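You operate a simulated robot arm through the tools that you are given. There is no shell and no other tool. Be economical: measure what you need, move in short steps, check, and stop when the job is done.

The job below is to be done with a simulated robot arm. You get a single attempt, and the scene is never put back.

TASK
Put things in order on the top of the mixer bench. At the end: the clear beaker with the yellow band stands where the short purple core stood; the clear bottle with the green cap stands where the yellow size block (marked "100 mm") stood; the short purple core stands where the clear bottle with the green cap stood; the yellow size block stands on top of the silver plate with the purple grip (marked "LARGE"); whatever was shut is shut again. Leave all else as you found it, and nothing knocked over.

Only the result counts: the job must be done as asked and must still hold three seconds after the hand-in. Knocking over, shifting, dropping, spilling or breaking anything else fails it. Lids that push on must go on centred and level and be pressed home; caps that screw on are set level and turned clockwise until they are tight.

THE ROBOT
A 6-joint arm with a two-finger gripper, fixed in place. Base frame: the origin is at the foot of the arm, x ahead of it, y to its left, z up; the work surface is at about z = 0. Lengths are in mm, angles in degrees, forces in N, time in s.
With the tool pointing down near the work surface it reaches from about 240 to 620 mm from the base axis. Its first joint turns from -66.0 to 66.0 degrees. Payload 1.37 kg.
Tool frame: the origin (TCP) lies between the finger pads and is the grasp point; the fingertips stand 22 mm ahead of it; z points along the fingers, y is the line along which they close. Largest opening 92 mm; the body of the gripper starts 65 mm behind the TCP.
Orientation is that of the tool frame in the base frame, as [roll, pitch, yaw] about the fixed x, y, z axes, in that order (R = Rz(yaw) Ry(pitch) Rx(roll)). With the fingers straight down and closing along the base's y, the tool's x points along the base's -x, its y along +y and its z along -z.

THE INTERFACE
- The arm moves only by the tool arm_command. Its argument "targets" is one flat list of numbers, 7 for each row, row after row: the shift along the tool's x, y, z in mm, then the turn, a rotation vector about the tool's x, y, z in degrees, then the opening in per cent of the stroke, from 0 (shut) to 100 (fully open). In form: [x, y, z, wx, wy, wz, gripper, x, y, z, wx, wy, wz, gripper, ...]. A call has 1 to 8 rows; each row shifts and turns the commanded pose from where the row before left it, along the tool's axes as they then stand. Rows are played at 5 a second. More than 50 mm and 8.6 degrees between two rows, or a gripper value outside its range, and nothing of the call is played. Where a pose cannot be reached the arm comes as near as it can. A force on the tool above 40 N (or 10 N above the force at the start of the call, whichever is more), or a blocked arm, ends the call early, and 0.2 s more pass. Each finger halts on what it meets, pressing with about 26 N; the grip force reading is that of the motor and also rises with nothing between the fingers. The clock runs only during rows and for 0.2 s after the last one: add rows that do not move to give the fingers time. It gives the time, the measured TCP pose, the force on the tool (base axes), the opening and the grip force at its end, in the units of the frame above (readings bear some noise), with the torque about the TCP (base axes, N m) and any sound that the robot's microphone picked up, and new pictures: "pictures" is both (left out), scene, wrist or none.
- Cameras (640 x 400 px; columns grow to the right, rows downward): "scene" is fixed at [28.6, -451.1, 571.2]; the picture's right is [0.64, -0.77, 0.00], its down [-0.58, -0.48, -0.65] and it looks along [0.50, 0.42, -0.76] (base axes); focal length 306 px, centre (320, 200). "wrist" rides on the gripper at [71, 19, -102] in the tool frame; the picture's right is [-0.26, 0.96, 0.00], its down [-0.75, -0.20, -0.62] and it looks along [-0.60, -0.16, 0.78] (tool axes); focal length 280 px, centre (320, 200). There is no depth. A picture from a camera that has moved, and an enlarged one, comes with that camera's place and axes in the base frame and with its lens. The place of the scene camera against the robot may be out by one fixed shift of up to 18 mm in any direction.
- close_up(camera, box): a new picture of the part [left, top, right, bottom] of that camera's present view, enlarged. No time passes.
- finish_job(): hands the job in; it is judged then, once.

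Go step by step. Nothing tells you positions but the pictures and the camera data: compare them with the known pose of the tool, close in by small moves and look again before you grip or let go. The budget is 120 turns and 200 pictures, counting those below and the enlarged ones. Unless the task says otherwise, let go and move clear before handing in, and close with one line.

The tools are called after "Request:" by a JSON object that holds its "fn" and its "kwargs". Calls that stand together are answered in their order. arm_command: Moves the arm, as the interface text tells. Its arguments: {"type":"object","properties":{"targets":{"type":"array","items":{"type":"number"}},"pictures":{"type":"string","enum":["both","scene","wrist","none"]}},"required":["targets"]} The other tools are called the same way: close_up (camera, box) takes an enlarged picture of a part of a camera's view; finish_job () hands the job in.

At the start:

```text
time_s: 0.0
ee_pos: [331.4, -182.8, 268.4]
tool_rot: [180.0, 0.1, 180.0]
ft_force: [-0.2, -0.3, -0.1]
ft_torque: [0.01, 0.01, -0.01]
gripper_width: 92.2
grip_force: 0.0
```

scene: 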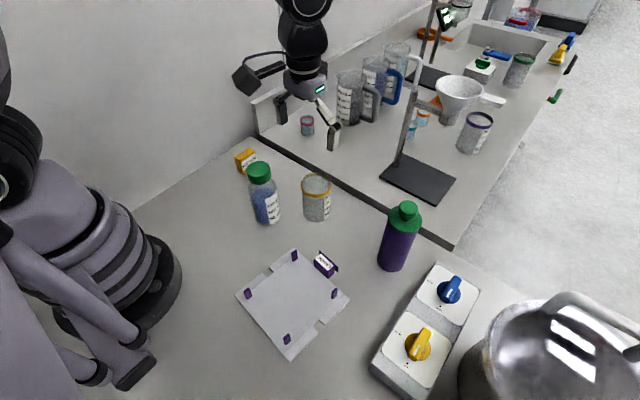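
wrist: 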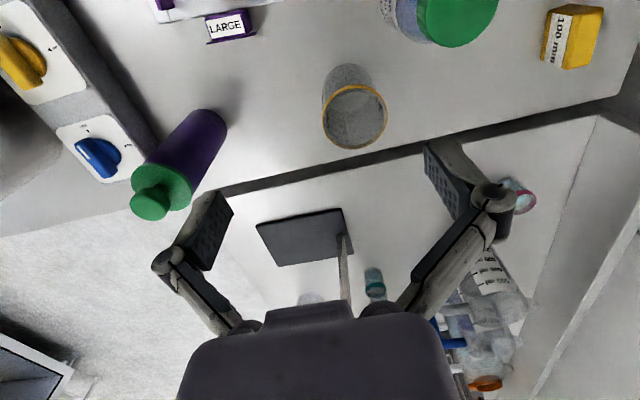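

I see a bench with the yellow-banded beaker, a green-capped bottle, a yellow block, a purple bottle, a plate with purple parts and a knob box. I'll look closer to identify each item.

Request:
{"fn": "close_up", "kwargs": {"camera": "scene", "box": [220, 130, 380, 230]}}

Request:
{"fn": "close_up", "kwargs": {"camera": "scene", "box": [220, 230, 380, 370]}}

Request:
{"fn": "close_up", "kwargs": {"camera": "scene", "box": [360, 190, 520, 390]}}

```text
4.00 times, centred on (300, 180) of scene
camera zoom: at [28.6, -451.1, 571.2], right [0.64, -0.77, 0.0], down [-0.58, -0.48, -0.65], along [0.5, 0.42, -0.76], focal length 1224 px, centre (400, 280)
```

zoom: 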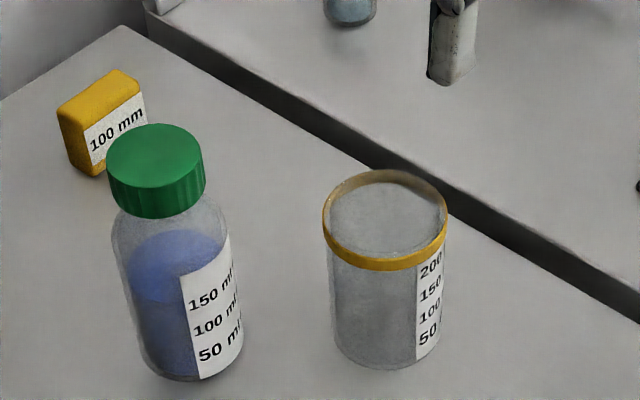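

```text
2.86 times, centred on (300, 300) of scene
camera zoom: at [28.6, -451.1, 571.2], right [0.64, -0.77, 0.0], down [-0.58, -0.48, -0.65], along [0.5, 0.42, -0.76], focal length 874 px, centre (377, -86)
```

zoom: 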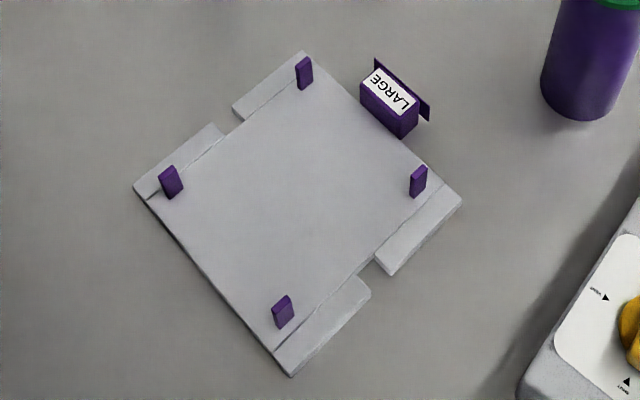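

```text
2.00 times, centred on (440, 290) of scene
camera zoom: at [28.6, -451.1, 571.2], right [0.64, -0.77, 0.0], down [-0.58, -0.48, -0.65], along [0.5, 0.42, -0.76], focal length 612 px, centre (80, 20)
```

zoom: 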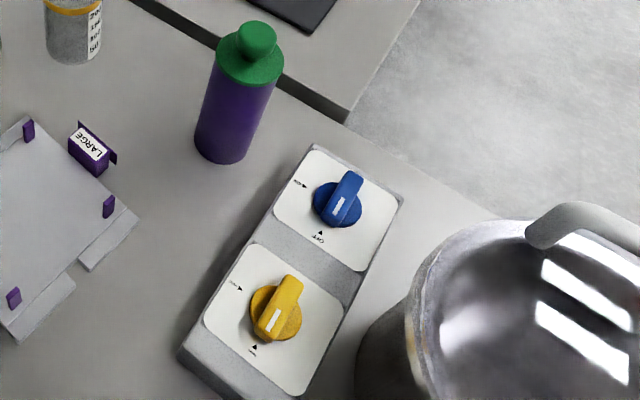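

The beaker, bottle, block and purple core (the green-topped purple cylinder) are identified, and no swap needs a parking spot if I work in the order block, bottle, core, beaker. First I move over the block to measure it.

Request:
{"fn": "arm_command", "kwargs": {"targets": [0, 48, 0, 0, 0, 0, 100, 0, 48, 0, 0, 0, 0, 100, 0, 48, 0, 0, 0, 0, 100, 0, 48, 0, 0, 0, 0, 100, 0, 40, 0, 0, 0, 0, 100, 0, 0, 0, 0, 0, 0, 100], "pictures": "both"}}

```text
time_s: 1.4
ee_pos: [330.5, 49.8, 267.1]
tool_rot: [-180.0, -0.1, 180.0]
ft_force: [0.9, -0.1, -0.2]
ft_torque: [0.0, 0.0, 0.01]
gripper_width: 92.0
grip_force: 0.0
camera wrist: at [260.0, 67.6, 369.9], right [0.26, 0.96, 0.0], down [0.75, -0.2, 0.62], along [0.6, -0.16, -0.78], focal length 280 px, centre (320, 200)
```

scene: 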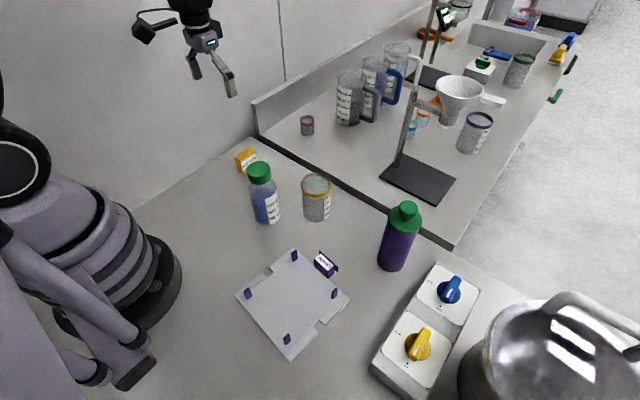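
wrist: 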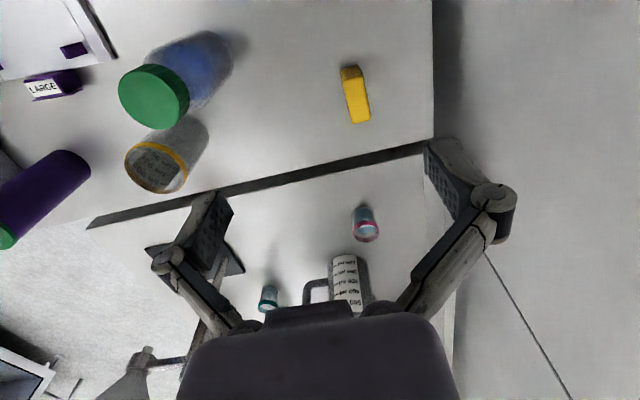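

The block is clearly visible near the picture's top centre. I'll enlarge it to get its footprint and orientation.

Request:
{"fn": "close_up", "kwargs": {"camera": "wrist", "box": [305, 45, 405, 145]}}

Request:
{"fn": "close_up", "kwargs": {"camera": "scene", "box": [225, 140, 275, 180]}}

Request:
{"fn": "close_up", "kwargs": {"camera": "wrist", "box": [0, 0, 240, 200]}}

```text
4.00 times, centred on (355, 95) of wrist
camera zoom: at [260.0, 67.6, 369.9], right [0.26, 0.96, 0.0], down [0.75, -0.2, 0.62], along [0.6, -0.16, -0.78], focal length 1122 px, centre (180, 620)
```

zoom: 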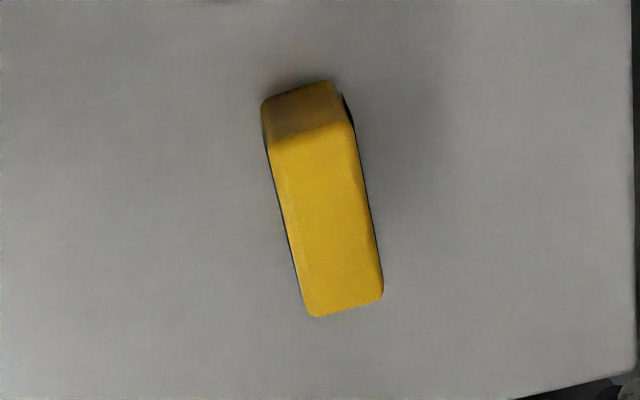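

```text
10.00 times, centred on (250, 160) of scene
camera zoom: at [28.6, -451.1, 571.2], right [0.64, -0.77, 0.0], down [-0.58, -0.48, -0.65], along [0.5, 0.42, -0.76], focal length 3059 px, centre (1020, 600)
```

zoom: 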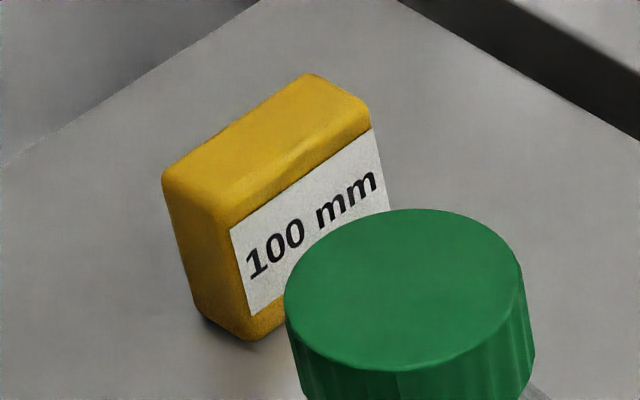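

```text
2.00 times, centred on (120, 100) of wrist
camera zoom: at [260.0, 67.6, 369.9], right [0.26, 0.96, 0.0], down [0.75, -0.2, 0.62], along [0.6, -0.16, -0.78], focal length 561 px, centre (720, 400)
```

zoom: 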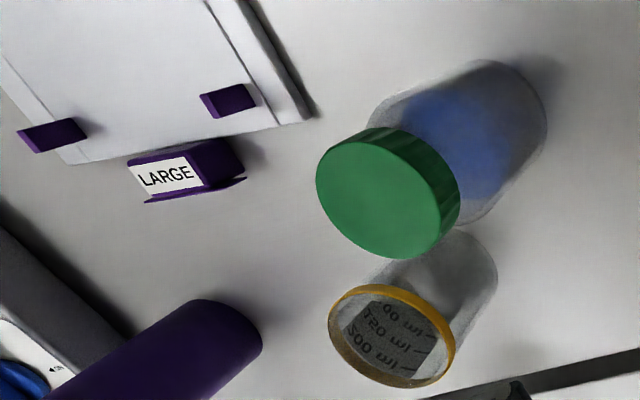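

The block spans roughly x 354–406, y 69–91 and is about 46 high, aligned with the base axes. I go above its centre (380, 80) and partway down, then look again.

Request:
{"fn": "arm_command", "kwargs": {"targets": [-49.5, 0, 0, 0, 0, 0, 100, 0, 30, 0, 0, 0, 0, 100, 0, 0, 49, 0, 0, 0, 100, 0, 0, 49, 0, 0, 0, 100, 0, 0, 45, 0, 0, 0, 100, 0, 0, 10, 0, 0, 0, 100, 0, 0, 0, 0, 0, 0, 100], "pictures": "both"}}

```text
time_s: 3.0
ee_pos: [380.3, 78.4, 115.4]
tool_rot: [-180.0, 0.0, -179.9]
ft_force: [0.9, 0.0, 0.4]
ft_torque: [-0.04, -0.01, 0.02]
gripper_width: 92.0
grip_force: 0.1
camera wrist: at [309.6, 97.2, 216.7], right [0.26, 0.97, 0.0], down [0.75, -0.2, 0.63], along [0.6, -0.16, -0.78], focal length 280 px, centre (320, 200)
```

scene: 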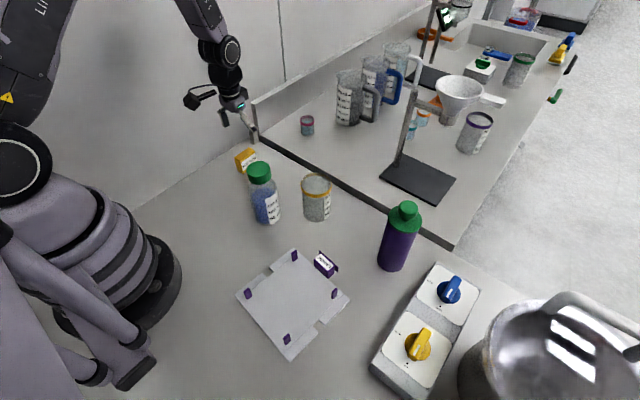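
wrist: 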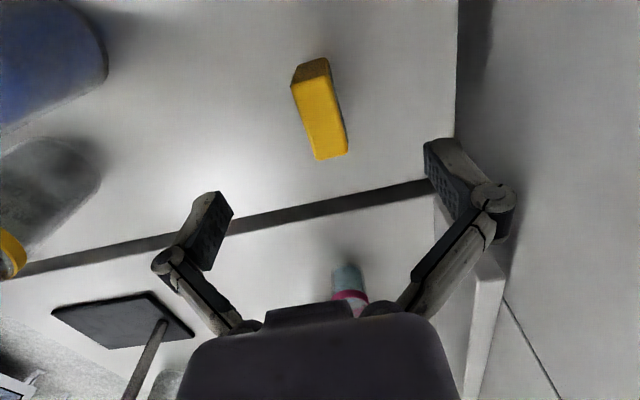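

The block sits centred under the tool. I descend to z ≈ 30, then check.

Request:
{"fn": "arm_command", "kwargs": {"targets": [0, 1, 40, 0, 0, 0, 100, 0, 0, 30, 0, 0, 0, 100, 0, 0, 15, 0, 0, 0, 100, 0, 0, 0, 0, 0, 0, 100], "pictures": "both"}}

```text
time_s: 4.0
ee_pos: [380.0, 80.1, 29.2]
tool_rot: [180.0, 0.0, -180.0]
ft_force: [0.0, 0.4, 0.3]
ft_torque: [-0.02, -0.01, -0.02]
gripper_width: 92.1
grip_force: 0.0
camera wrist: at [309.2, 99.0, 131.3], right [0.26, 0.97, 0.0], down [0.75, -0.2, 0.63], along [0.6, -0.16, -0.78], focal length 280 px, centre (320, 200)
```

scene: 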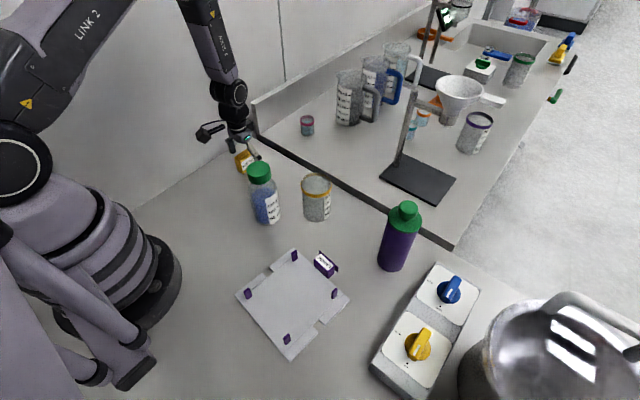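
wrist: 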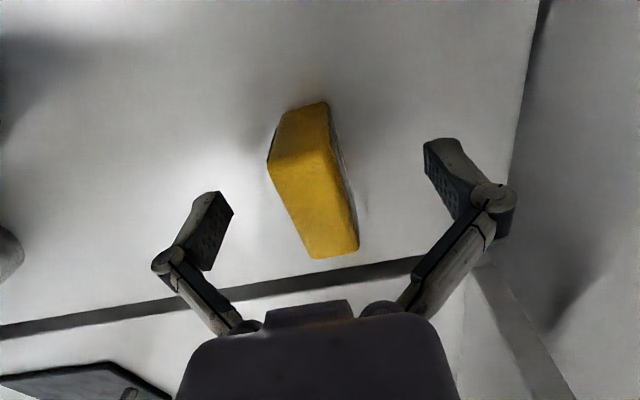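

The block is centred between the fingers. I close on it.

Request:
{"fn": "arm_command", "kwargs": {"targets": [0, 0, 0, 0, 0, 0, 10, 0, 0, 0, 0, 0, 0, 10, 0, 0, 0, 0, 0, 0, 10, 0, 0, 0, 0, 0, 0, 10, 0, 0, 0, 0, 0, 0, 10, 0, 0, 0, 0, 0, 0, 10], "pictures": "wrist"}}

```text
time_s: 5.4
ee_pos: [379.4, 81.5, 29.0]
tool_rot: [-180.0, -0.1, -179.9]
ft_force: [0.5, 0.7, 1.2]
ft_torque: [0.01, -0.01, -0.02]
gripper_width: 23.0
grip_force: 25.7
camera wrist: at [309.2, 98.9, 131.7], right [0.26, 0.97, 0.0], down [0.75, -0.2, 0.63], along [0.6, -0.16, -0.78], focal length 280 px, centre (320, 200)
```

wrist: 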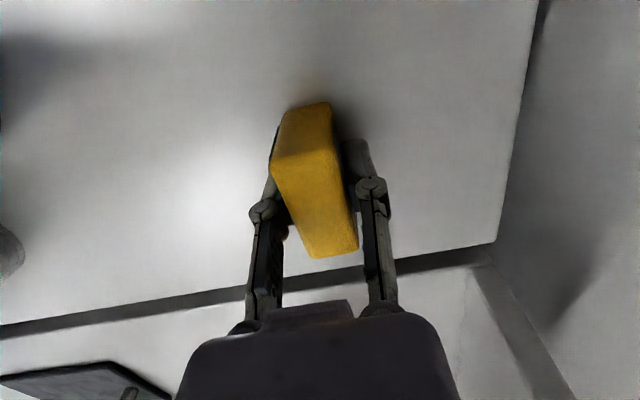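

The block is held at 23 mm width. I lift it and carry it high over toward the plate to measure the plate.

Request:
{"fn": "arm_command", "kwargs": {"targets": [0, 0, -45, 0, 0, 0, 10, 0, 0, -45, 0, 0, 0, 10, 0, 0, -45, 0, 0, 0, 10, 0, 0, -45, 0, 0, 0, 10, 0, 0, -30, 0, 0, 0, 10, 0, 0, 0, 0, 0, 0, 10], "pictures": "none"}}

Request:
{"fn": "arm_command", "kwargs": {"targets": [20, -41, 0, 0, 0, 0, 10, 20, -41, 0, 0, 0, 0, 10, 20, -41, 0, 0, 0, 0, 10, 20, -41, 0, 0, 0, 0, 10, 20, -41, 0, 0, 0, 0, 10, 20, -41, 0, 0, 0, 0, 10, 20, -40, 0, 0, 0, 0, 10, 20, -40, 0, 0, 0, 0, 10], "pictures": "both"}}

```text
time_s: 6.8
ee_pos: [380.9, 79.2, 239.1]
tool_rot: [-180.0, -0.1, -179.9]
ft_force: [-0.2, -0.3, 0.6]
ft_torque: [0.01, 0.01, 0.02]
gripper_width: 22.9
grip_force: 25.7
```

```text
time_s: 8.6
ee_pos: [219.2, -246.8, 239.3]
tool_rot: [-180.0, 0.0, 180.0]
ft_force: [-0.7, -0.6, -0.3]
ft_torque: [-0.03, 0.01, -0.04]
gripper_width: 23.1
grip_force: 26.4
camera wrist: at [149.0, -228.0, 341.9], right [0.26, 0.97, 0.0], down [0.75, -0.2, 0.63], along [0.6, -0.16, -0.78], focal length 280 px, centre (320, 200)
```

scene: 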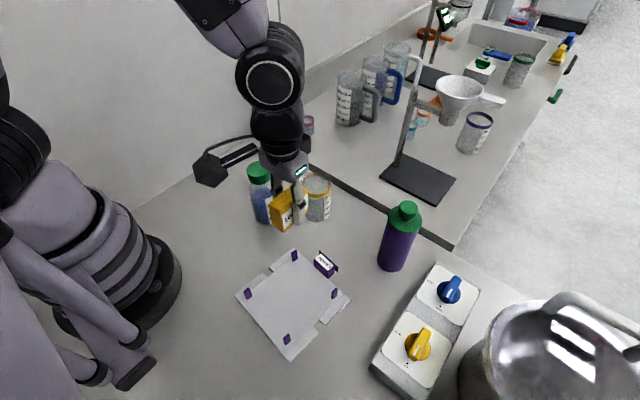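
wrist: 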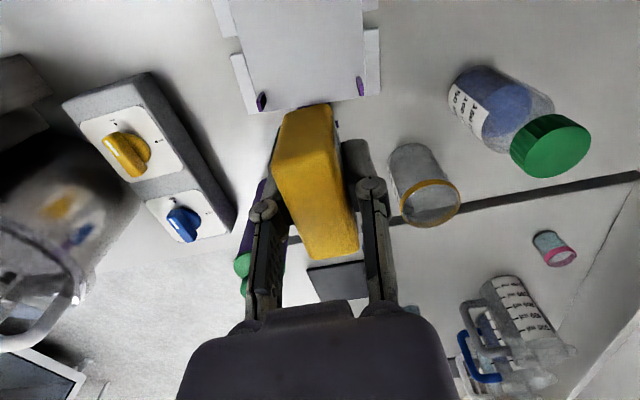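

The plate's centre comes out at about (186, -264) after correcting the scene camera by (+7, -13). I move over it and come down partway.

Request:
{"fn": "arm_command", "kwargs": {"targets": [33, -17, 0, 0, 0, 0, 10, 0, 0, 45, 0, 0, 0, 10, 0, 0, 45, 0, 0, 0, 10, 0, 0, 45, 0, 0, 0, 10, 0, 0, 34, 0, 0, 0, 10, 0, 0, 0, 0, 0, 0, 10], "pictures": "both"}}

```text
time_s: 10.0
ee_pos: [187.6, -262.8, 69.0]
tool_rot: [179.9, 0.0, 180.0]
ft_force: [0.5, 0.3, -0.6]
ft_torque: [-0.02, -0.01, 0.0]
gripper_width: 23.0
grip_force: 25.8
camera wrist: at [116.3, -244.6, 172.1], right [0.26, 0.96, 0.0], down [0.75, -0.2, 0.63], along [0.6, -0.16, -0.78], focal length 280 px, centre (320, 200)
```

scene: 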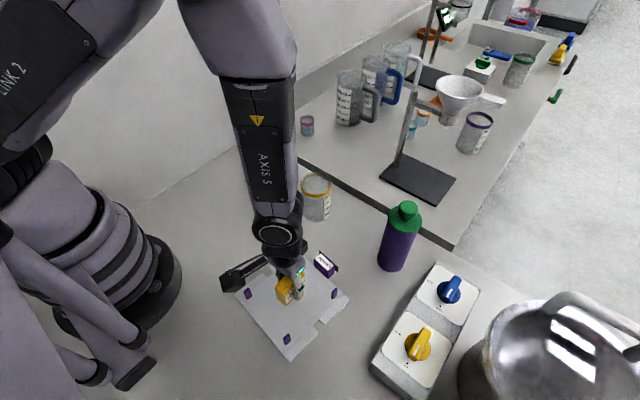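
wrist: 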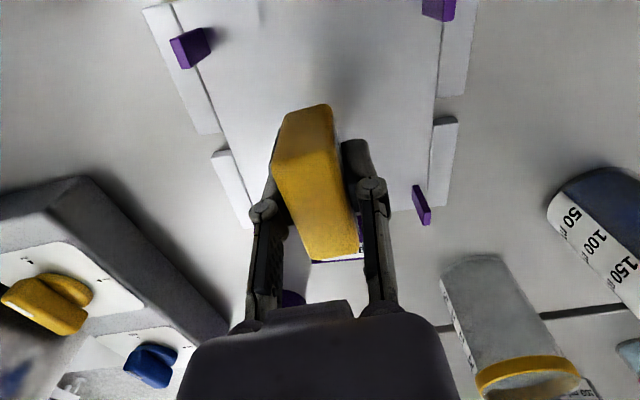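

The block is over the plate's middle and clear of the tabs. I lower in small steps, watching the force.

Request:
{"fn": "arm_command", "kwargs": {"targets": [0, 0, 12, 0, 0, 0, 10, 0, 0, 10, 0, 0, 0, 10, 0, 0, 0, 0, 0, 0, 10], "pictures": "scene"}}

Request:
{"fn": "close_up", "kwargs": {"camera": "scene", "box": [230, 230, 370, 370]}}

Request:
{"fn": "arm_command", "kwargs": {"targets": [0, 0, 3, 0, 0, 0, 10, 0, 0, 0, 0, 0, 0, 10], "pictures": "none"}}

Request:
{"fn": "arm_command", "kwargs": {"targets": [0, 0, 2, 0, 0, 0, 10, 0, 0, 0, 0, 0, 0, 10], "pictures": "none"}}

```text
time_s: 10.8
ee_pos: [187.0, -262.9, 48.5]
tool_rot: [-180.0, 0.0, 180.0]
ft_force: [-0.7, 0.3, 0.3]
ft_torque: [-0.02, -0.03, -0.01]
gripper_width: 22.8
grip_force: 26.0
```

scene: 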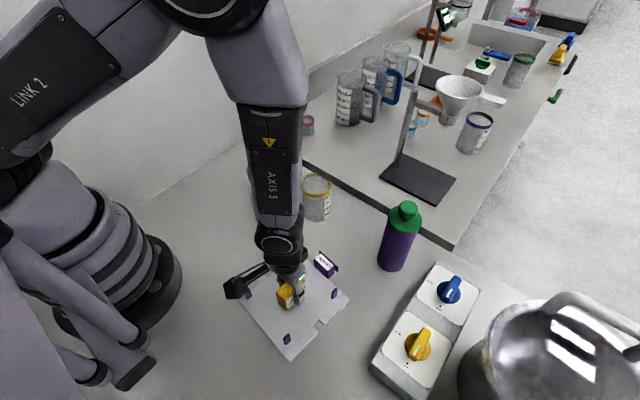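

```text
2.86 times, centred on (300, 300) of scene
camera zoom: at [28.6, -451.1, 571.2], right [0.64, -0.77, 0.0], down [-0.58, -0.48, -0.65], along [0.5, 0.42, -0.76], focal length 874 px, centre (377, -86)
```

zoom: 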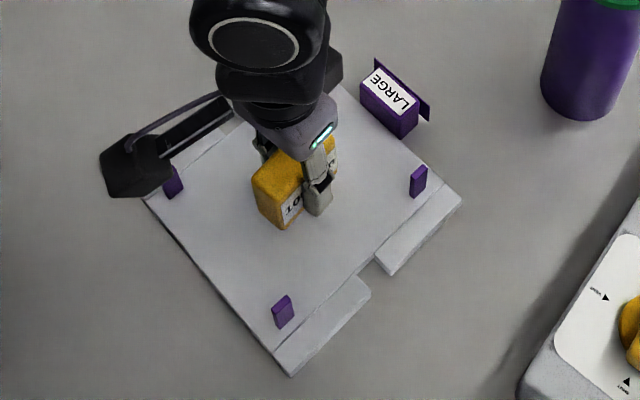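

```text
time_s: 11.4
ee_pos: [187.4, -262.9, 45.7]
tool_rot: [-179.9, 0.0, -180.0]
ft_force: [1.1, -0.3, -0.3]
ft_torque: [-0.02, -0.02, 0.02]
gripper_width: 23.0
grip_force: 26.0
```

```text
time_s: 12.0
ee_pos: [188.6, -264.0, 42.9]
tool_rot: [-180.0, 0.1, 180.0]
ft_force: [-0.6, 0.0, -0.8]
ft_torque: [0.0, 0.01, -0.03]
gripper_width: 22.8
grip_force: 26.3
```

Still in free air at z ≈ 43; I continue in small steps.

Request:
{"fn": "arm_command", "kwargs": {"targets": [0, 0, 2, 0, 0, 0, 10, 0, 0, 0, 0, 0, 0, 10], "pictures": "none"}}

Request:
{"fn": "arm_command", "kwargs": {"targets": [0, 0, 2, 0, 0, 0, 10, 0, 0, 0, 0, 0, 0, 10], "pictures": "none"}}

Request:
{"fn": "arm_command", "kwargs": {"targets": [0, 0, 1.5, 0, 0, 0, 10, 0, 0, 0, 0, 0, 0, 10], "pictures": "none"}}

```text
time_s: 12.6
ee_pos: [187.9, -262.2, 41.3]
tool_rot: [-180.0, 0.0, -179.9]
ft_force: [0.7, -0.9, -0.1]
ft_torque: [0.0, 0.02, 0.02]
gripper_width: 23.0
grip_force: 26.4
```

```text
time_s: 13.2
ee_pos: [187.6, -262.8, 40.5]
tool_rot: [-179.9, -0.1, -180.0]
ft_force: [0.3, 0.1, -0.5]
ft_torque: [0.0, 0.02, -0.02]
gripper_width: 22.9
grip_force: 26.6
```

```text
time_s: 13.8
ee_pos: [188.4, -264.0, 38.4]
tool_rot: [179.9, 0.0, -180.0]
ft_force: [-2.0, 3.1, 23.5]
ft_torque: [0.1, 0.05, -0.03]
gripper_width: 23.2
grip_force: 25.8
```

Contact was made at z ≈ 38.4. I ease up slightly, open, and rise.

Request:
{"fn": "arm_command", "kwargs": {"targets": [0, 0, -0.8, 0, 0, 0, 10, 0, 0, 0, 0, 0, 0, 30, 0, 0, 0, 0, 0, 0, 45, 0, 0, 0, 0, 0, 0, 55, 0, 0, 0, 0, 0, 0, 55], "pictures": "scene"}}

Request:
{"fn": "close_up", "kwargs": {"camera": "scene", "box": [230, 230, 370, 370]}}

```text
time_s: 15.0
ee_pos: [187.4, -263.3, 39.8]
tool_rot: [-180.0, 0.0, 180.0]
ft_force: [-0.8, 1.4, 0.1]
ft_torque: [0.01, -0.02, 0.03]
gripper_width: 50.7
grip_force: 0.1
```

scene: 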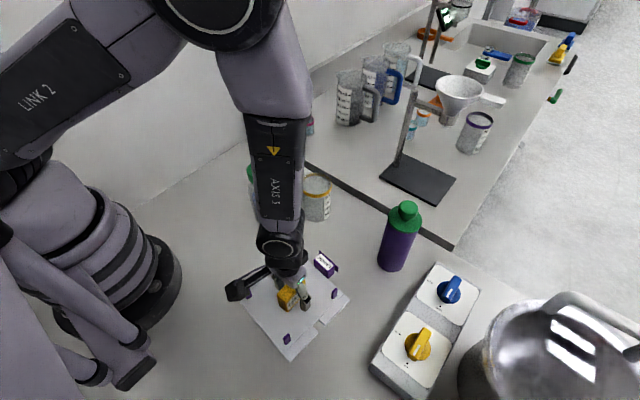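

```text
2.86 times, centred on (300, 300) of scene
camera zoom: at [28.6, -451.1, 571.2], right [0.64, -0.77, 0.0], down [-0.58, -0.48, -0.65], along [0.5, 0.42, -0.76], focal length 874 px, centre (377, -86)
```

zoom: 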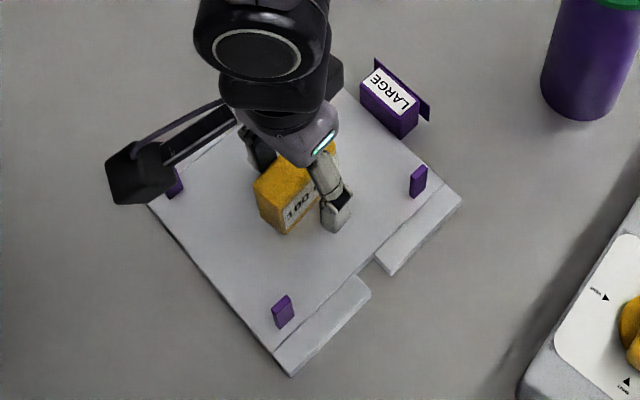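

The block stands free on the plate. I rise and move to view the green-capped bottle.

Request:
{"fn": "arm_command", "kwargs": {"targets": [0, 0, -45, 0, 0, 0, 55, 0, 0, -45, 0, 0, 0, 55, 0, 0, -45, 0, 0, 0, 60, 0, 0, -45, 0, 0, 0, 100, 0, 0, -45, 0, 0, 0, 100, 0, 0, 0, 0, 0, 0, 100], "pictures": "none"}}

Request:
{"fn": "arm_command", "kwargs": {"targets": [-13, 36, 0, 0, 0, 0, 100, -13, 36, 0, 0, 0, 0, 100, -13, 36, 0, 0, 0, 0, 100, -13, 36, 0, 0, 0, 0, 100, -13, 36, 0, 0, 0, 0, 100, 0, 0, 0, 0, 0, 0, 100], "pictures": "both"}}

Request:
{"fn": "close_up", "kwargs": {"camera": "wrist", "box": [220, 0, 440, 220]}}

Request:
{"fn": "close_up", "kwargs": {"camera": "scene", "box": [230, 230, 370, 370]}}

```text
time_s: 16.4
ee_pos: [186.1, -263.7, 264.3]
tool_rot: [-179.9, 0.0, 180.0]
ft_force: [0.1, 0.0, 0.6]
ft_torque: [-0.02, 0.02, -0.03]
gripper_width: 92.1
grip_force: 0.2
```

```text
time_s: 17.8
ee_pos: [251.7, -81.3, 262.7]
tool_rot: [-179.9, -0.1, 179.9]
ft_force: [-0.7, -0.3, 0.1]
ft_torque: [-0.01, 0.0, 0.0]
gripper_width: 92.0
grip_force: 0.1
camera wrist: at [180.9, -63.2, 366.1], right [0.26, 0.96, 0.0], down [0.75, -0.2, 0.62], along [0.6, -0.16, -0.78], focal length 280 px, centre (320, 200)
```

scene: 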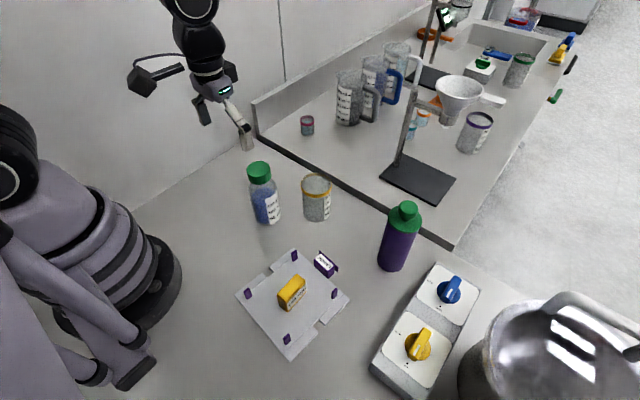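
wrist: 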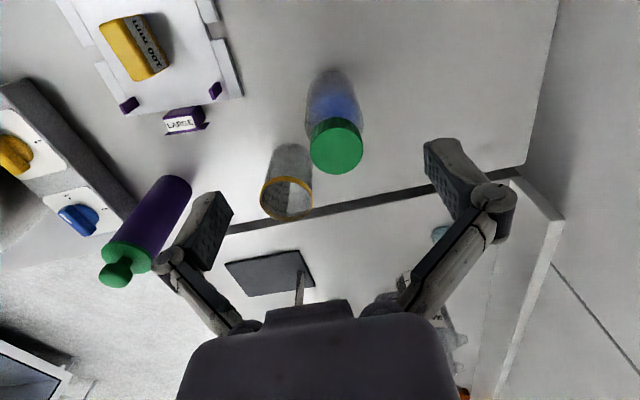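

```text
1.82 times, centred on (330, 110) of wrist
camera zoom: at [180.9, -63.2, 366.1], right [0.26, 0.96, 0.0], down [0.75, -0.2, 0.62], along [0.6, -0.16, -0.78], focal length 510 px, centre (302, 364)
```

zoom: 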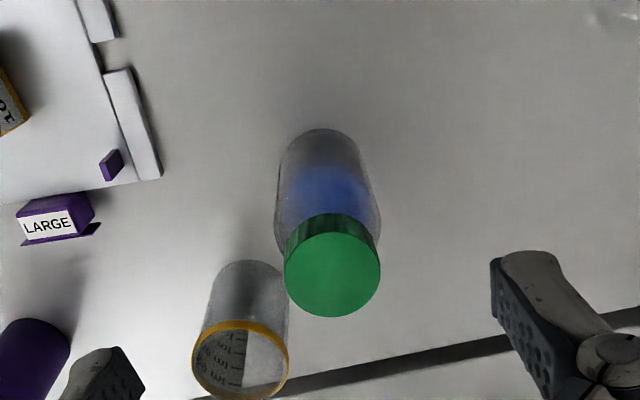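

```text
2.86 times, centred on (300, 300) of scene
camera zoom: at [28.6, -451.1, 571.2], right [0.64, -0.77, 0.0], down [-0.58, -0.48, -0.65], along [0.5, 0.42, -0.76], focal length 874 px, centre (377, -86)
```

zoom: 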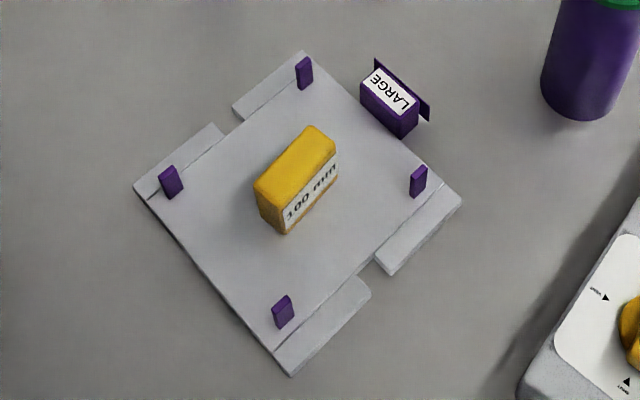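

The block is nicely on the plate, which hasn't moved. The bottle's axis is about (298, -79) and it is ≈148 high; I move above it and check.

Request:
{"fn": "arm_command", "kwargs": {"targets": [-46.5, 2, 0, 0, 0, 0, 100, 0, 0, 45, 0, 0, 0, 100, 0, 0, 18, 0, 0, 0, 100, 0, 0, 0, 0, 0, 0, 100], "pictures": "both"}}

Request:
{"fn": "close_up", "kwargs": {"camera": "wrist", "box": [220, 30, 440, 230]}}

Request:
{"fn": "close_up", "kwargs": {"camera": "scene", "box": [200, 80, 340, 240]}}

```text
time_s: 18.8
ee_pos: [297.8, -79.8, 200.7]
tool_rot: [179.9, 0.0, 179.9]
ft_force: [-0.6, 0.1, 0.3]
ft_torque: [-0.02, -0.01, 0.02]
gripper_width: 91.9
grip_force: 0.1
camera wrist: at [226.7, -61.3, 303.0], right [0.26, 0.97, 0.0], down [0.75, -0.2, 0.63], along [0.6, -0.16, -0.78], focal length 280 px, centre (320, 200)
```

scene: 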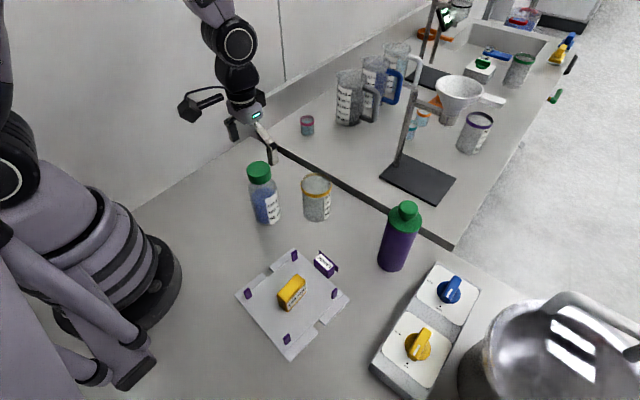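
wrist: 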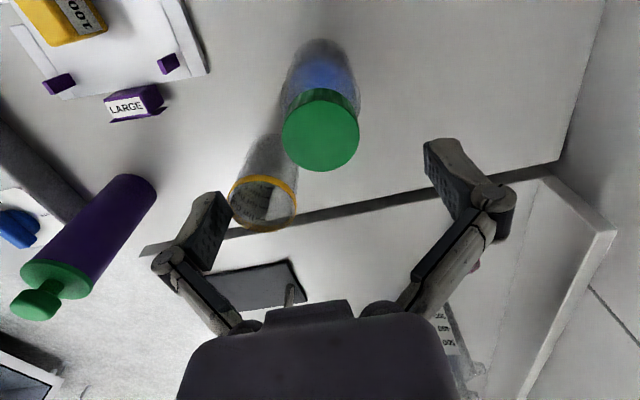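

```text
2.00 times, centred on (330, 130) of wrist
camera zoom: at [226.7, -61.3, 303.0], right [0.26, 0.97, 0.0], down [0.75, -0.2, 0.63], along [0.6, -0.16, -0.78], focal length 561 px, centre (300, 340)
```

zoom: 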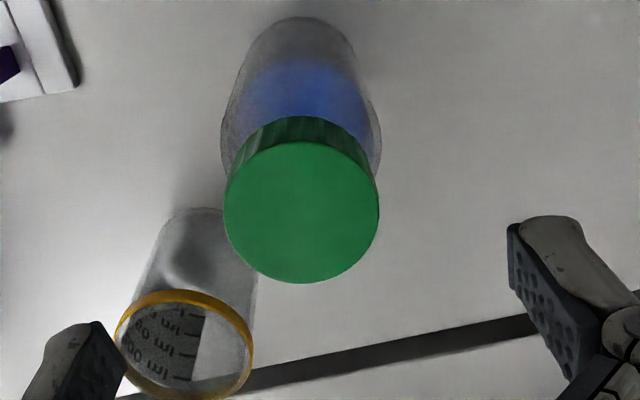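

```text
2.50 times, centred on (270, 160) of scene
camera zoom: at [28.6, -451.1, 571.2], right [0.64, -0.77, 0.0], down [-0.58, -0.48, -0.65], along [0.5, 0.42, -0.76], focal length 765 px, centre (445, 300)
```

zoom: 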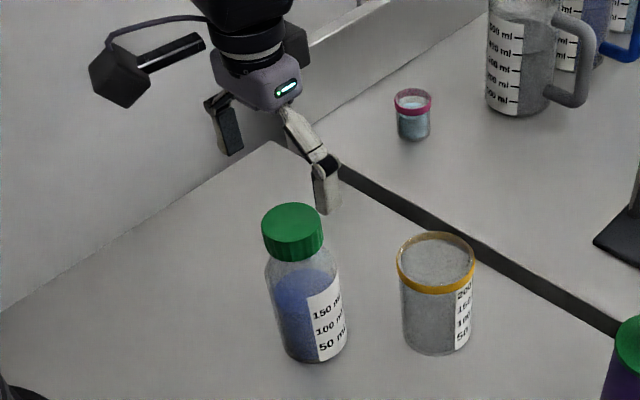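

The bottle is centred under the tool at (298, -80), body ≈60 wide, top ≈150. I descend to z ≈ 92, which keeps the palm clear of the cap.

Request:
{"fn": "arm_command", "kwargs": {"targets": [0, 0, 40, 0, 0, 0, 100, 0, 0, 35, 0, 0, 0, 100, 0, 0, 20, 0, 0, 0, 100, 0, 0, 8, 0, 0, 0, 100, 0, 0, 5, 0, 0, 0, 100, 0, 0, 0, 0, 0, 0, 100], "pictures": "both"}}

Request:
{"fn": "close_up", "kwargs": {"camera": "scene", "box": [200, 80, 340, 240]}}

```text
time_s: 20.2
ee_pos: [298.8, -81.4, 94.0]
tool_rot: [180.0, 0.1, 180.0]
ft_force: [-0.8, -0.3, -0.1]
ft_torque: [-0.01, 0.02, -0.02]
gripper_width: 92.2
grip_force: 0.1
camera wrist: at [228.2, -62.5, 195.4], right [0.26, 0.96, 0.0], down [0.75, -0.2, 0.63], along [0.6, -0.16, -0.78], focal length 280 px, centre (320, 200)
```

scene: 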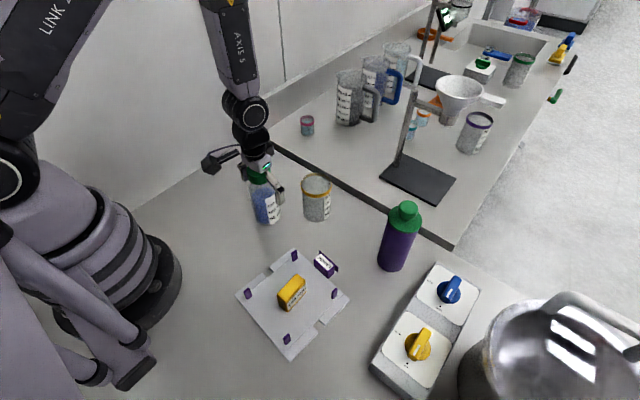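
wrist: 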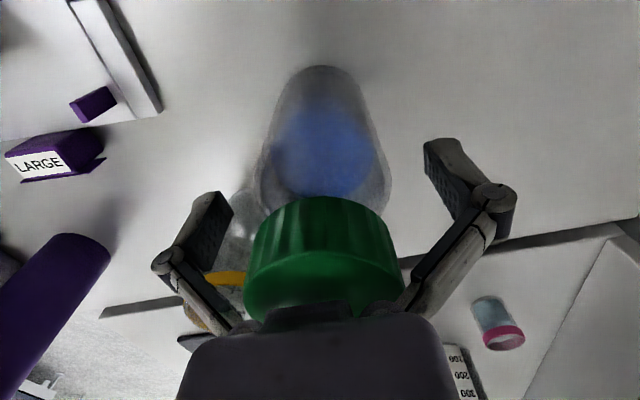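

```text
2.50 times, centred on (270, 160) of scene
camera zoom: at [28.6, -451.1, 571.2], right [0.64, -0.77, 0.0], down [-0.58, -0.48, -0.65], along [0.5, 0.42, -0.76], focal length 765 px, centre (445, 300)
```

zoom: 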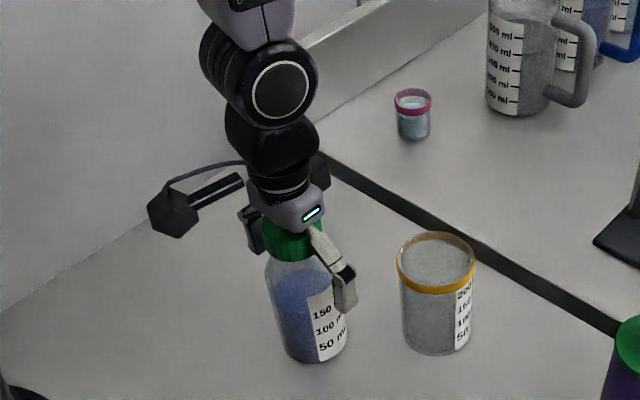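

I lower 4 mm more for a better bite, then close on the bottle body.

Request:
{"fn": "arm_command", "kwargs": {"targets": [0, 0, 4, 0, 0, 0, 100, 0, 0, 0, 0, 0, 0, 70, 0, 0, 0, 0, 0, 0, 50, 0, 0, 0, 0, 0, 0, 50, 0, 0, 0, 0, 0, 0, 50, 0, 0, 0, 0, 0, 0, 50], "pictures": "wrist"}}

```text
time_s: 21.6
ee_pos: [300.7, -81.8, 90.5]
tool_rot: [-180.0, 0.3, -179.8]
ft_force: [-2.4, 2.9, 18.5]
ft_torque: [-0.01, -0.06, 0.12]
gripper_width: 75.9
grip_force: 26.3
stopped in row 6: the force on the tool passed its limit at 43 N (the readings are from after the stop); the commanded pose is now the measured one
camera wrist: at [228.5, -62.8, 192.2], right [0.26, 0.97, 0.0], down [0.75, -0.2, 0.63], along [0.61, -0.16, -0.78], focal length 280 px, centre (320, 200)
```

wrist: 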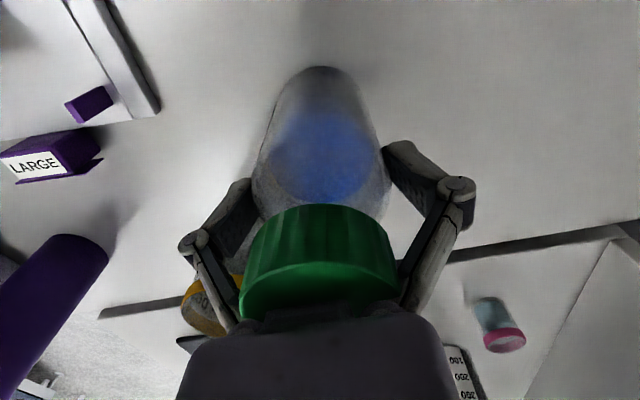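

The finger links near the palm met the cap: they converge above the body, so this depth doesn't work. I open and rise gently to reassess.

Request:
{"fn": "arm_command", "kwargs": {"targets": [0, 0, 0, 0, 0, 0, 100, 0, 0, 0, 0, 0, 0, 100, 0, 0, -15, 0, 0, 0, 100, 0, 0, -40, 0, 0, 0, 100, 0, 0, -50, 0, 0, 0, 100, 0, 0, 0, 0, 0, 0, 100], "pictures": "both"}}

Request:
{"fn": "close_up", "kwargs": {"camera": "wrist", "box": [220, 30, 440, 230]}}

Request:
{"fn": "close_up", "kwargs": {"camera": "scene", "box": [220, 130, 380, 230]}}

```text
time_s: 23.0
ee_pos: [299.4, -81.2, 194.7]
tool_rot: [-179.9, 0.0, -180.0]
ft_force: [-0.3, -0.9, -0.1]
ft_torque: [-0.02, -0.01, 0.0]
gripper_width: 92.2
grip_force: 0.0
camera wrist: at [227.8, -62.6, 296.7], right [0.26, 0.97, 0.0], down [0.75, -0.2, 0.63], along [0.6, -0.16, -0.78], focal length 280 px, centre (320, 200)
```

scene: 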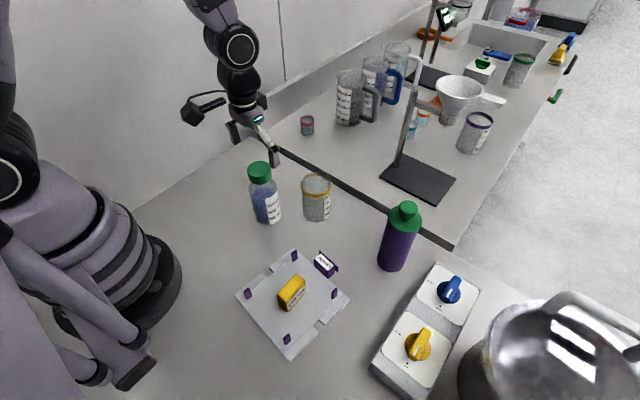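
wrist: 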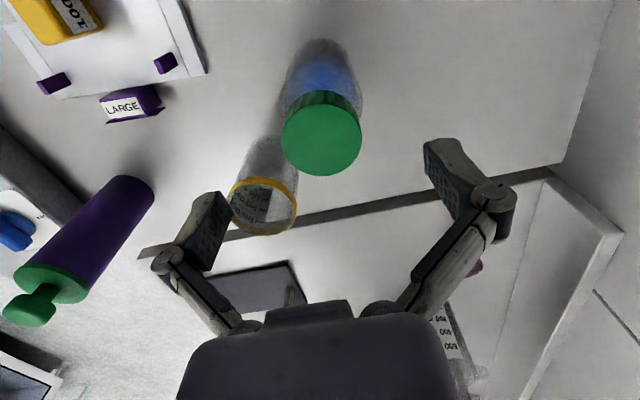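

```text
2.00 times, centred on (330, 130) of wrist
camera zoom: at [227.8, -62.6, 296.7], right [0.26, 0.97, 0.0], down [0.75, -0.2, 0.63], along [0.6, -0.16, -0.78], focal length 561 px, centre (300, 340)
```

zoom: 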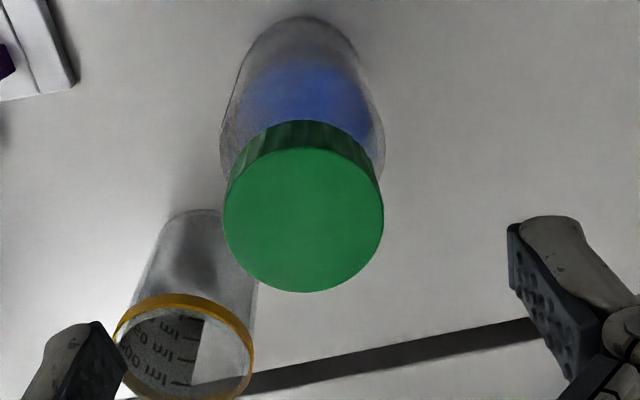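

```text
4.00 times, centred on (300, 180) of scene
camera zoom: at [28.6, -451.1, 571.2], right [0.64, -0.77, 0.0], down [-0.58, -0.48, -0.65], along [0.5, 0.42, -0.76], focal length 1224 px, centre (400, 280)
```

zoom: 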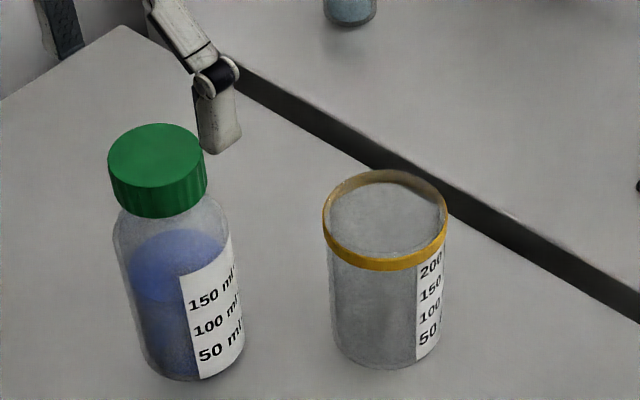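

The bottle barely moved (under 1 mm). I'll grip it by its screw cap (≈45 wide, z ≈128–150) instead, with the tips just below the cap's lower rim, and test with a small lift.

Request:
{"fn": "arm_command", "kwargs": {"targets": [0, 0.6, 40, 0, 0, 0, 100, 0, 0, 7, 0, 0, 0, 100, 0, 0, 0, 0, 0, 0, 75, 0, 0, 0, 0, 0, 0, 60, 0, 0, 0, 0, 0, 0, 60], "pictures": "both"}}

Request:
{"fn": "close_up", "kwargs": {"camera": "scene", "box": [220, 130, 380, 230]}}

```text
time_s: 24.2
ee_pos: [299.2, -81.0, 146.3]
tool_rot: [180.0, 0.1, 180.0]
ft_force: [0.5, -0.4, 0.0]
ft_torque: [0.02, 0.0, 0.02]
gripper_width: 55.2
grip_force: 0.1
camera wrist: at [228.1, -62.8, 249.6], right [0.26, 0.97, 0.0], down [0.75, -0.2, 0.63], along [0.6, -0.16, -0.78], focal length 280 px, centre (320, 200)
```

scene: 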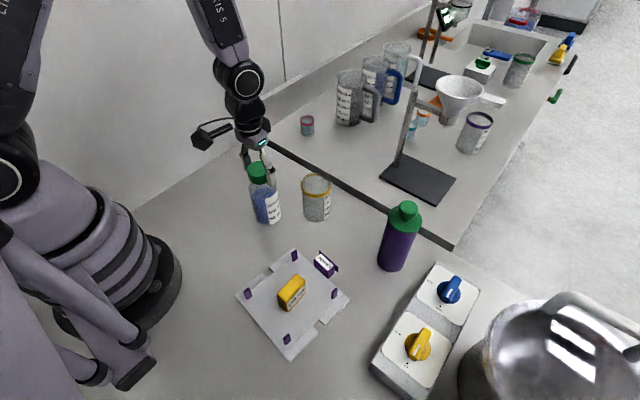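
wrist: 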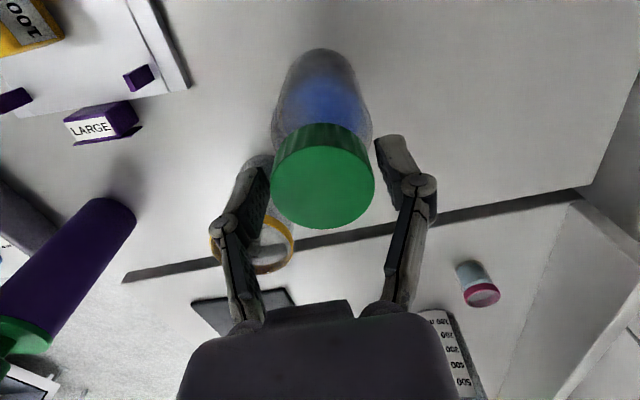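

```text
4.00 times, centred on (300, 180) of scene
camera zoom: at [28.6, -451.1, 571.2], right [0.64, -0.77, 0.0], down [-0.58, -0.48, -0.65], along [0.5, 0.42, -0.76], focal length 1224 px, centre (400, 280)
```

zoom: 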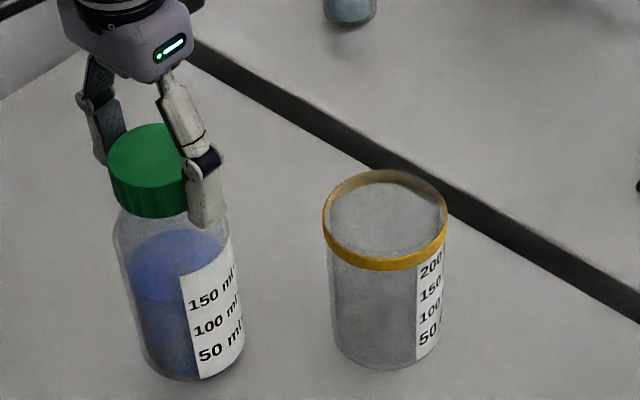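

The cap sits between the pads with tips right at its lower rim. I close and make a small test lift.

Request:
{"fn": "arm_command", "kwargs": {"targets": [0, 0, 0, 0, 0, 0, 35, 0, 0, 0, 0, 0, 0, 35, 0, 0, 0, 0, 0, 0, 35], "pictures": "none"}}

Request:
{"fn": "arm_command", "kwargs": {"targets": [0, 0, -4, 0, 0, 0, 35, 0, 0, -4, 0, 0, 0, 35, 0, 0, 0, 0, 0, 0, 35], "pictures": "scene"}}

Request:
{"fn": "close_up", "kwargs": {"camera": "scene", "box": [220, 130, 380, 230]}}

```text
time_s: 25.0
ee_pos: [299.0, -80.8, 146.7]
tool_rot: [-180.0, 0.1, 180.0]
ft_force: [-0.8, 0.4, 2.0]
ft_torque: [-0.11, -0.03, 0.03]
gripper_width: 46.4
grip_force: 26.4
```

```text
time_s: 25.8
ee_pos: [299.2, -81.4, 154.1]
tool_rot: [-180.0, 0.2, 180.0]
ft_force: [0.0, 0.6, -2.0]
ft_torque: [-0.01, -0.02, 0.02]
gripper_width: 46.2
grip_force: 25.4
```

scene: 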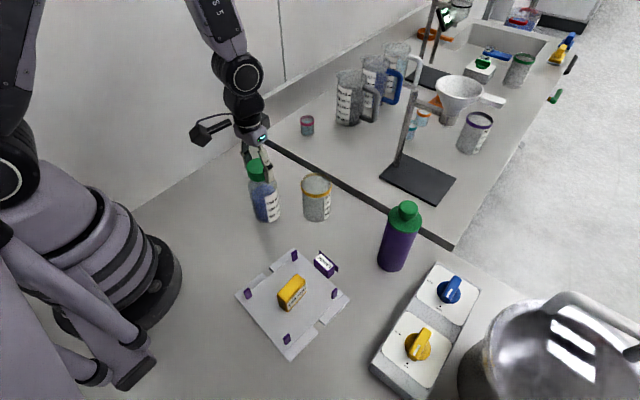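

```text
4.00 times, centred on (300, 180) of scene
camera zoom: at [28.6, -451.1, 571.2], right [0.64, -0.77, 0.0], down [-0.58, -0.48, -0.65], along [0.5, 0.42, -0.76], focal length 1224 px, centre (400, 280)
```

zoom: 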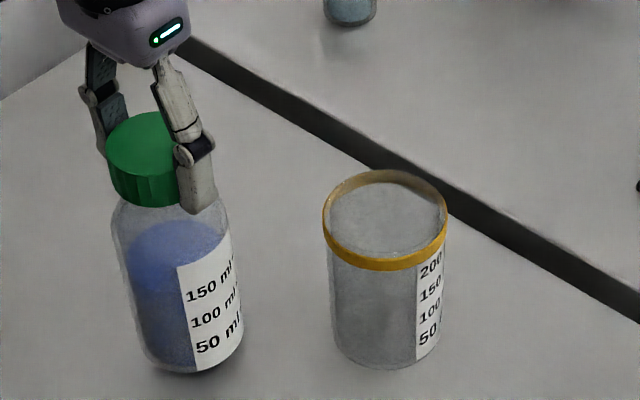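

Cap and bottle lift together as one. I raise a bit and carry it to the block's old spot (380, 80).

Request:
{"fn": "arm_command", "kwargs": {"targets": [0, 0, -20, 0, 0, 0, 35, 0, 0, -20, 0, 0, 0, 35, -16.3, 32.3, 0, 0, 0, 0, 35, -16.3, 32.3, 0, 0, 0, 0, 35, -16.3, 32.3, 0, 0, 0, 0, 35, -16.3, 32.3, 0, 0, 0, 0, 35, -16.2, 32.3, 0, 0, 0, 0, 35, 0, 0, 0, 0, 0, 0, 35], "pictures": "both"}}

```text
time_s: 27.6
ee_pos: [380.0, 82.1, 194.7]
tool_rot: [180.0, 0.0, 180.0]
ft_force: [1.2, 0.1, -2.7]
ft_torque: [0.04, 0.01, -0.01]
gripper_width: 45.8
grip_force: 26.1
camera wrist: at [309.0, 100.4, 297.3], right [0.26, 0.97, 0.0], down [0.75, -0.2, 0.63], along [0.6, -0.16, -0.78], focal length 280 px, centre (320, 200)
```

scene: 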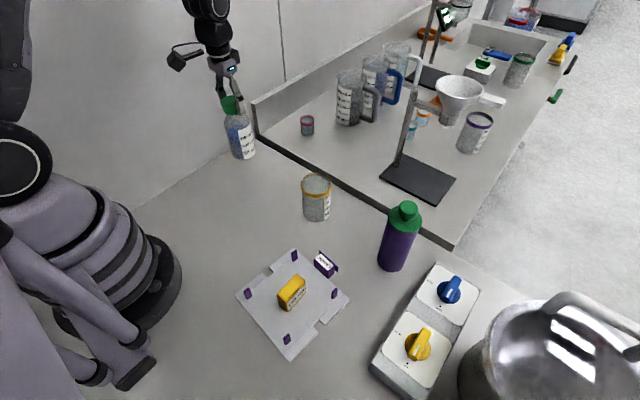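
wrist: 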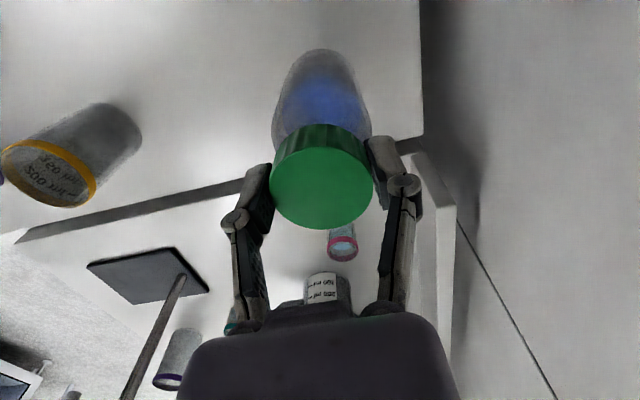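

The bottle hangs upright over the spot. I lower to just above the surface, then creep to contact.

Request:
{"fn": "arm_command", "kwargs": {"targets": [0, -1, 25, 0, 0, 0, 35, 0, 0, 18, 0, 0, 0, 35, 0, 0, 0, 0, 0, 0, 35], "pictures": "none"}}

Request:
{"fn": "arm_command", "kwargs": {"targets": [0, 0, 2.5, 0, 0, 0, 35, 0, 0, 0, 0, 0, 0, 35], "pictures": "none"}}

Request:
{"fn": "arm_command", "kwargs": {"targets": [0, 0, 1.5, 0, 0, 0, 35, 0, 0, 0, 0, 0, 0, 35], "pictures": "scene"}}

Request:
{"fn": "close_up", "kwargs": {"camera": "scene", "box": [200, 80, 300, 200]}}

```text
time_s: 28.4
ee_pos: [380.4, 79.0, 152.0]
tool_rot: [180.0, 0.1, -180.0]
ft_force: [-0.4, 0.0, -2.7]
ft_torque: [0.0, -0.02, 0.01]
gripper_width: 45.6
grip_force: 26.7
```

```text
time_s: 29.0
ee_pos: [381.0, 80.1, 150.3]
tool_rot: [-180.0, 0.1, -180.0]
ft_force: [-0.2, 0.4, -1.7]
ft_torque: [-0.03, 0.02, -0.02]
gripper_width: 45.6
grip_force: 26.0
```

```text
time_s: 29.6
ee_pos: [380.5, 79.7, 147.7]
tool_rot: [180.0, 0.2, -180.0]
ft_force: [0.2, -0.1, -0.7]
ft_torque: [-0.01, 0.0, -0.01]
gripper_width: 45.5
grip_force: 26.2
```

scene: 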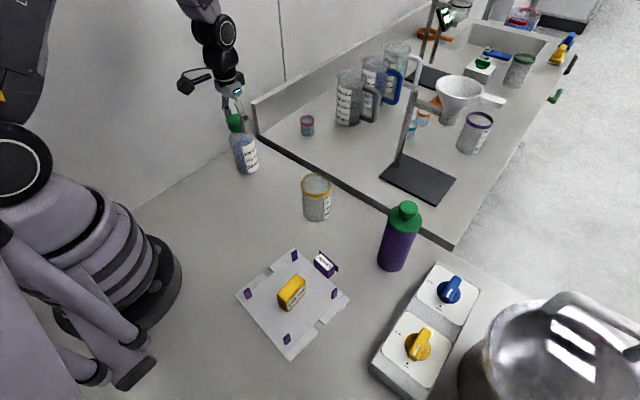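

```text
3.33 times, centred on (250, 140) of scene
camera zoom: at [28.6, -451.1, 571.2], right [0.64, -0.77, 0.0], down [-0.58, -0.48, -0.65], along [0.5, 0.42, -0.76], focal length 1020 px, centre (553, 400)
```

zoom: 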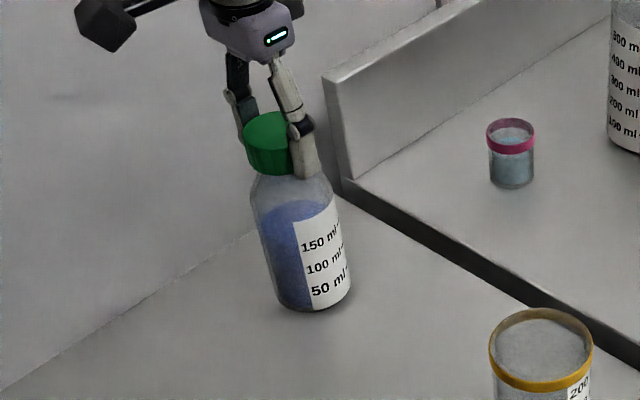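

Nearly down. One more small step to contact, then release.

Request:
{"fn": "arm_command", "kwargs": {"targets": [0, 0, 1, 0, 0, 0, 35, 0, 0, 0, 0, 0, 0, 35], "pictures": "none"}}

Request:
{"fn": "arm_command", "kwargs": {"targets": [0, 0, 0.7, 0, 0, 0, 35, 0, 0, 0, 0, 0, 0, 35], "pictures": "none"}}

```text
time_s: 30.2
ee_pos: [380.8, 79.4, 148.3]
tool_rot: [-180.0, 0.1, -180.0]
ft_force: [-1.1, 0.8, 2.9]
ft_torque: [-0.07, 0.03, 0.01]
gripper_width: 45.5
grip_force: 25.9
```

```text
time_s: 30.8
ee_pos: [380.5, 79.5, 147.1]
tool_rot: [179.9, 0.2, -179.8]
ft_force: [-2.3, 4.0, 14.7]
ft_torque: [0.08, 0.17, 0.03]
gripper_width: 45.4
grip_force: 25.5
```

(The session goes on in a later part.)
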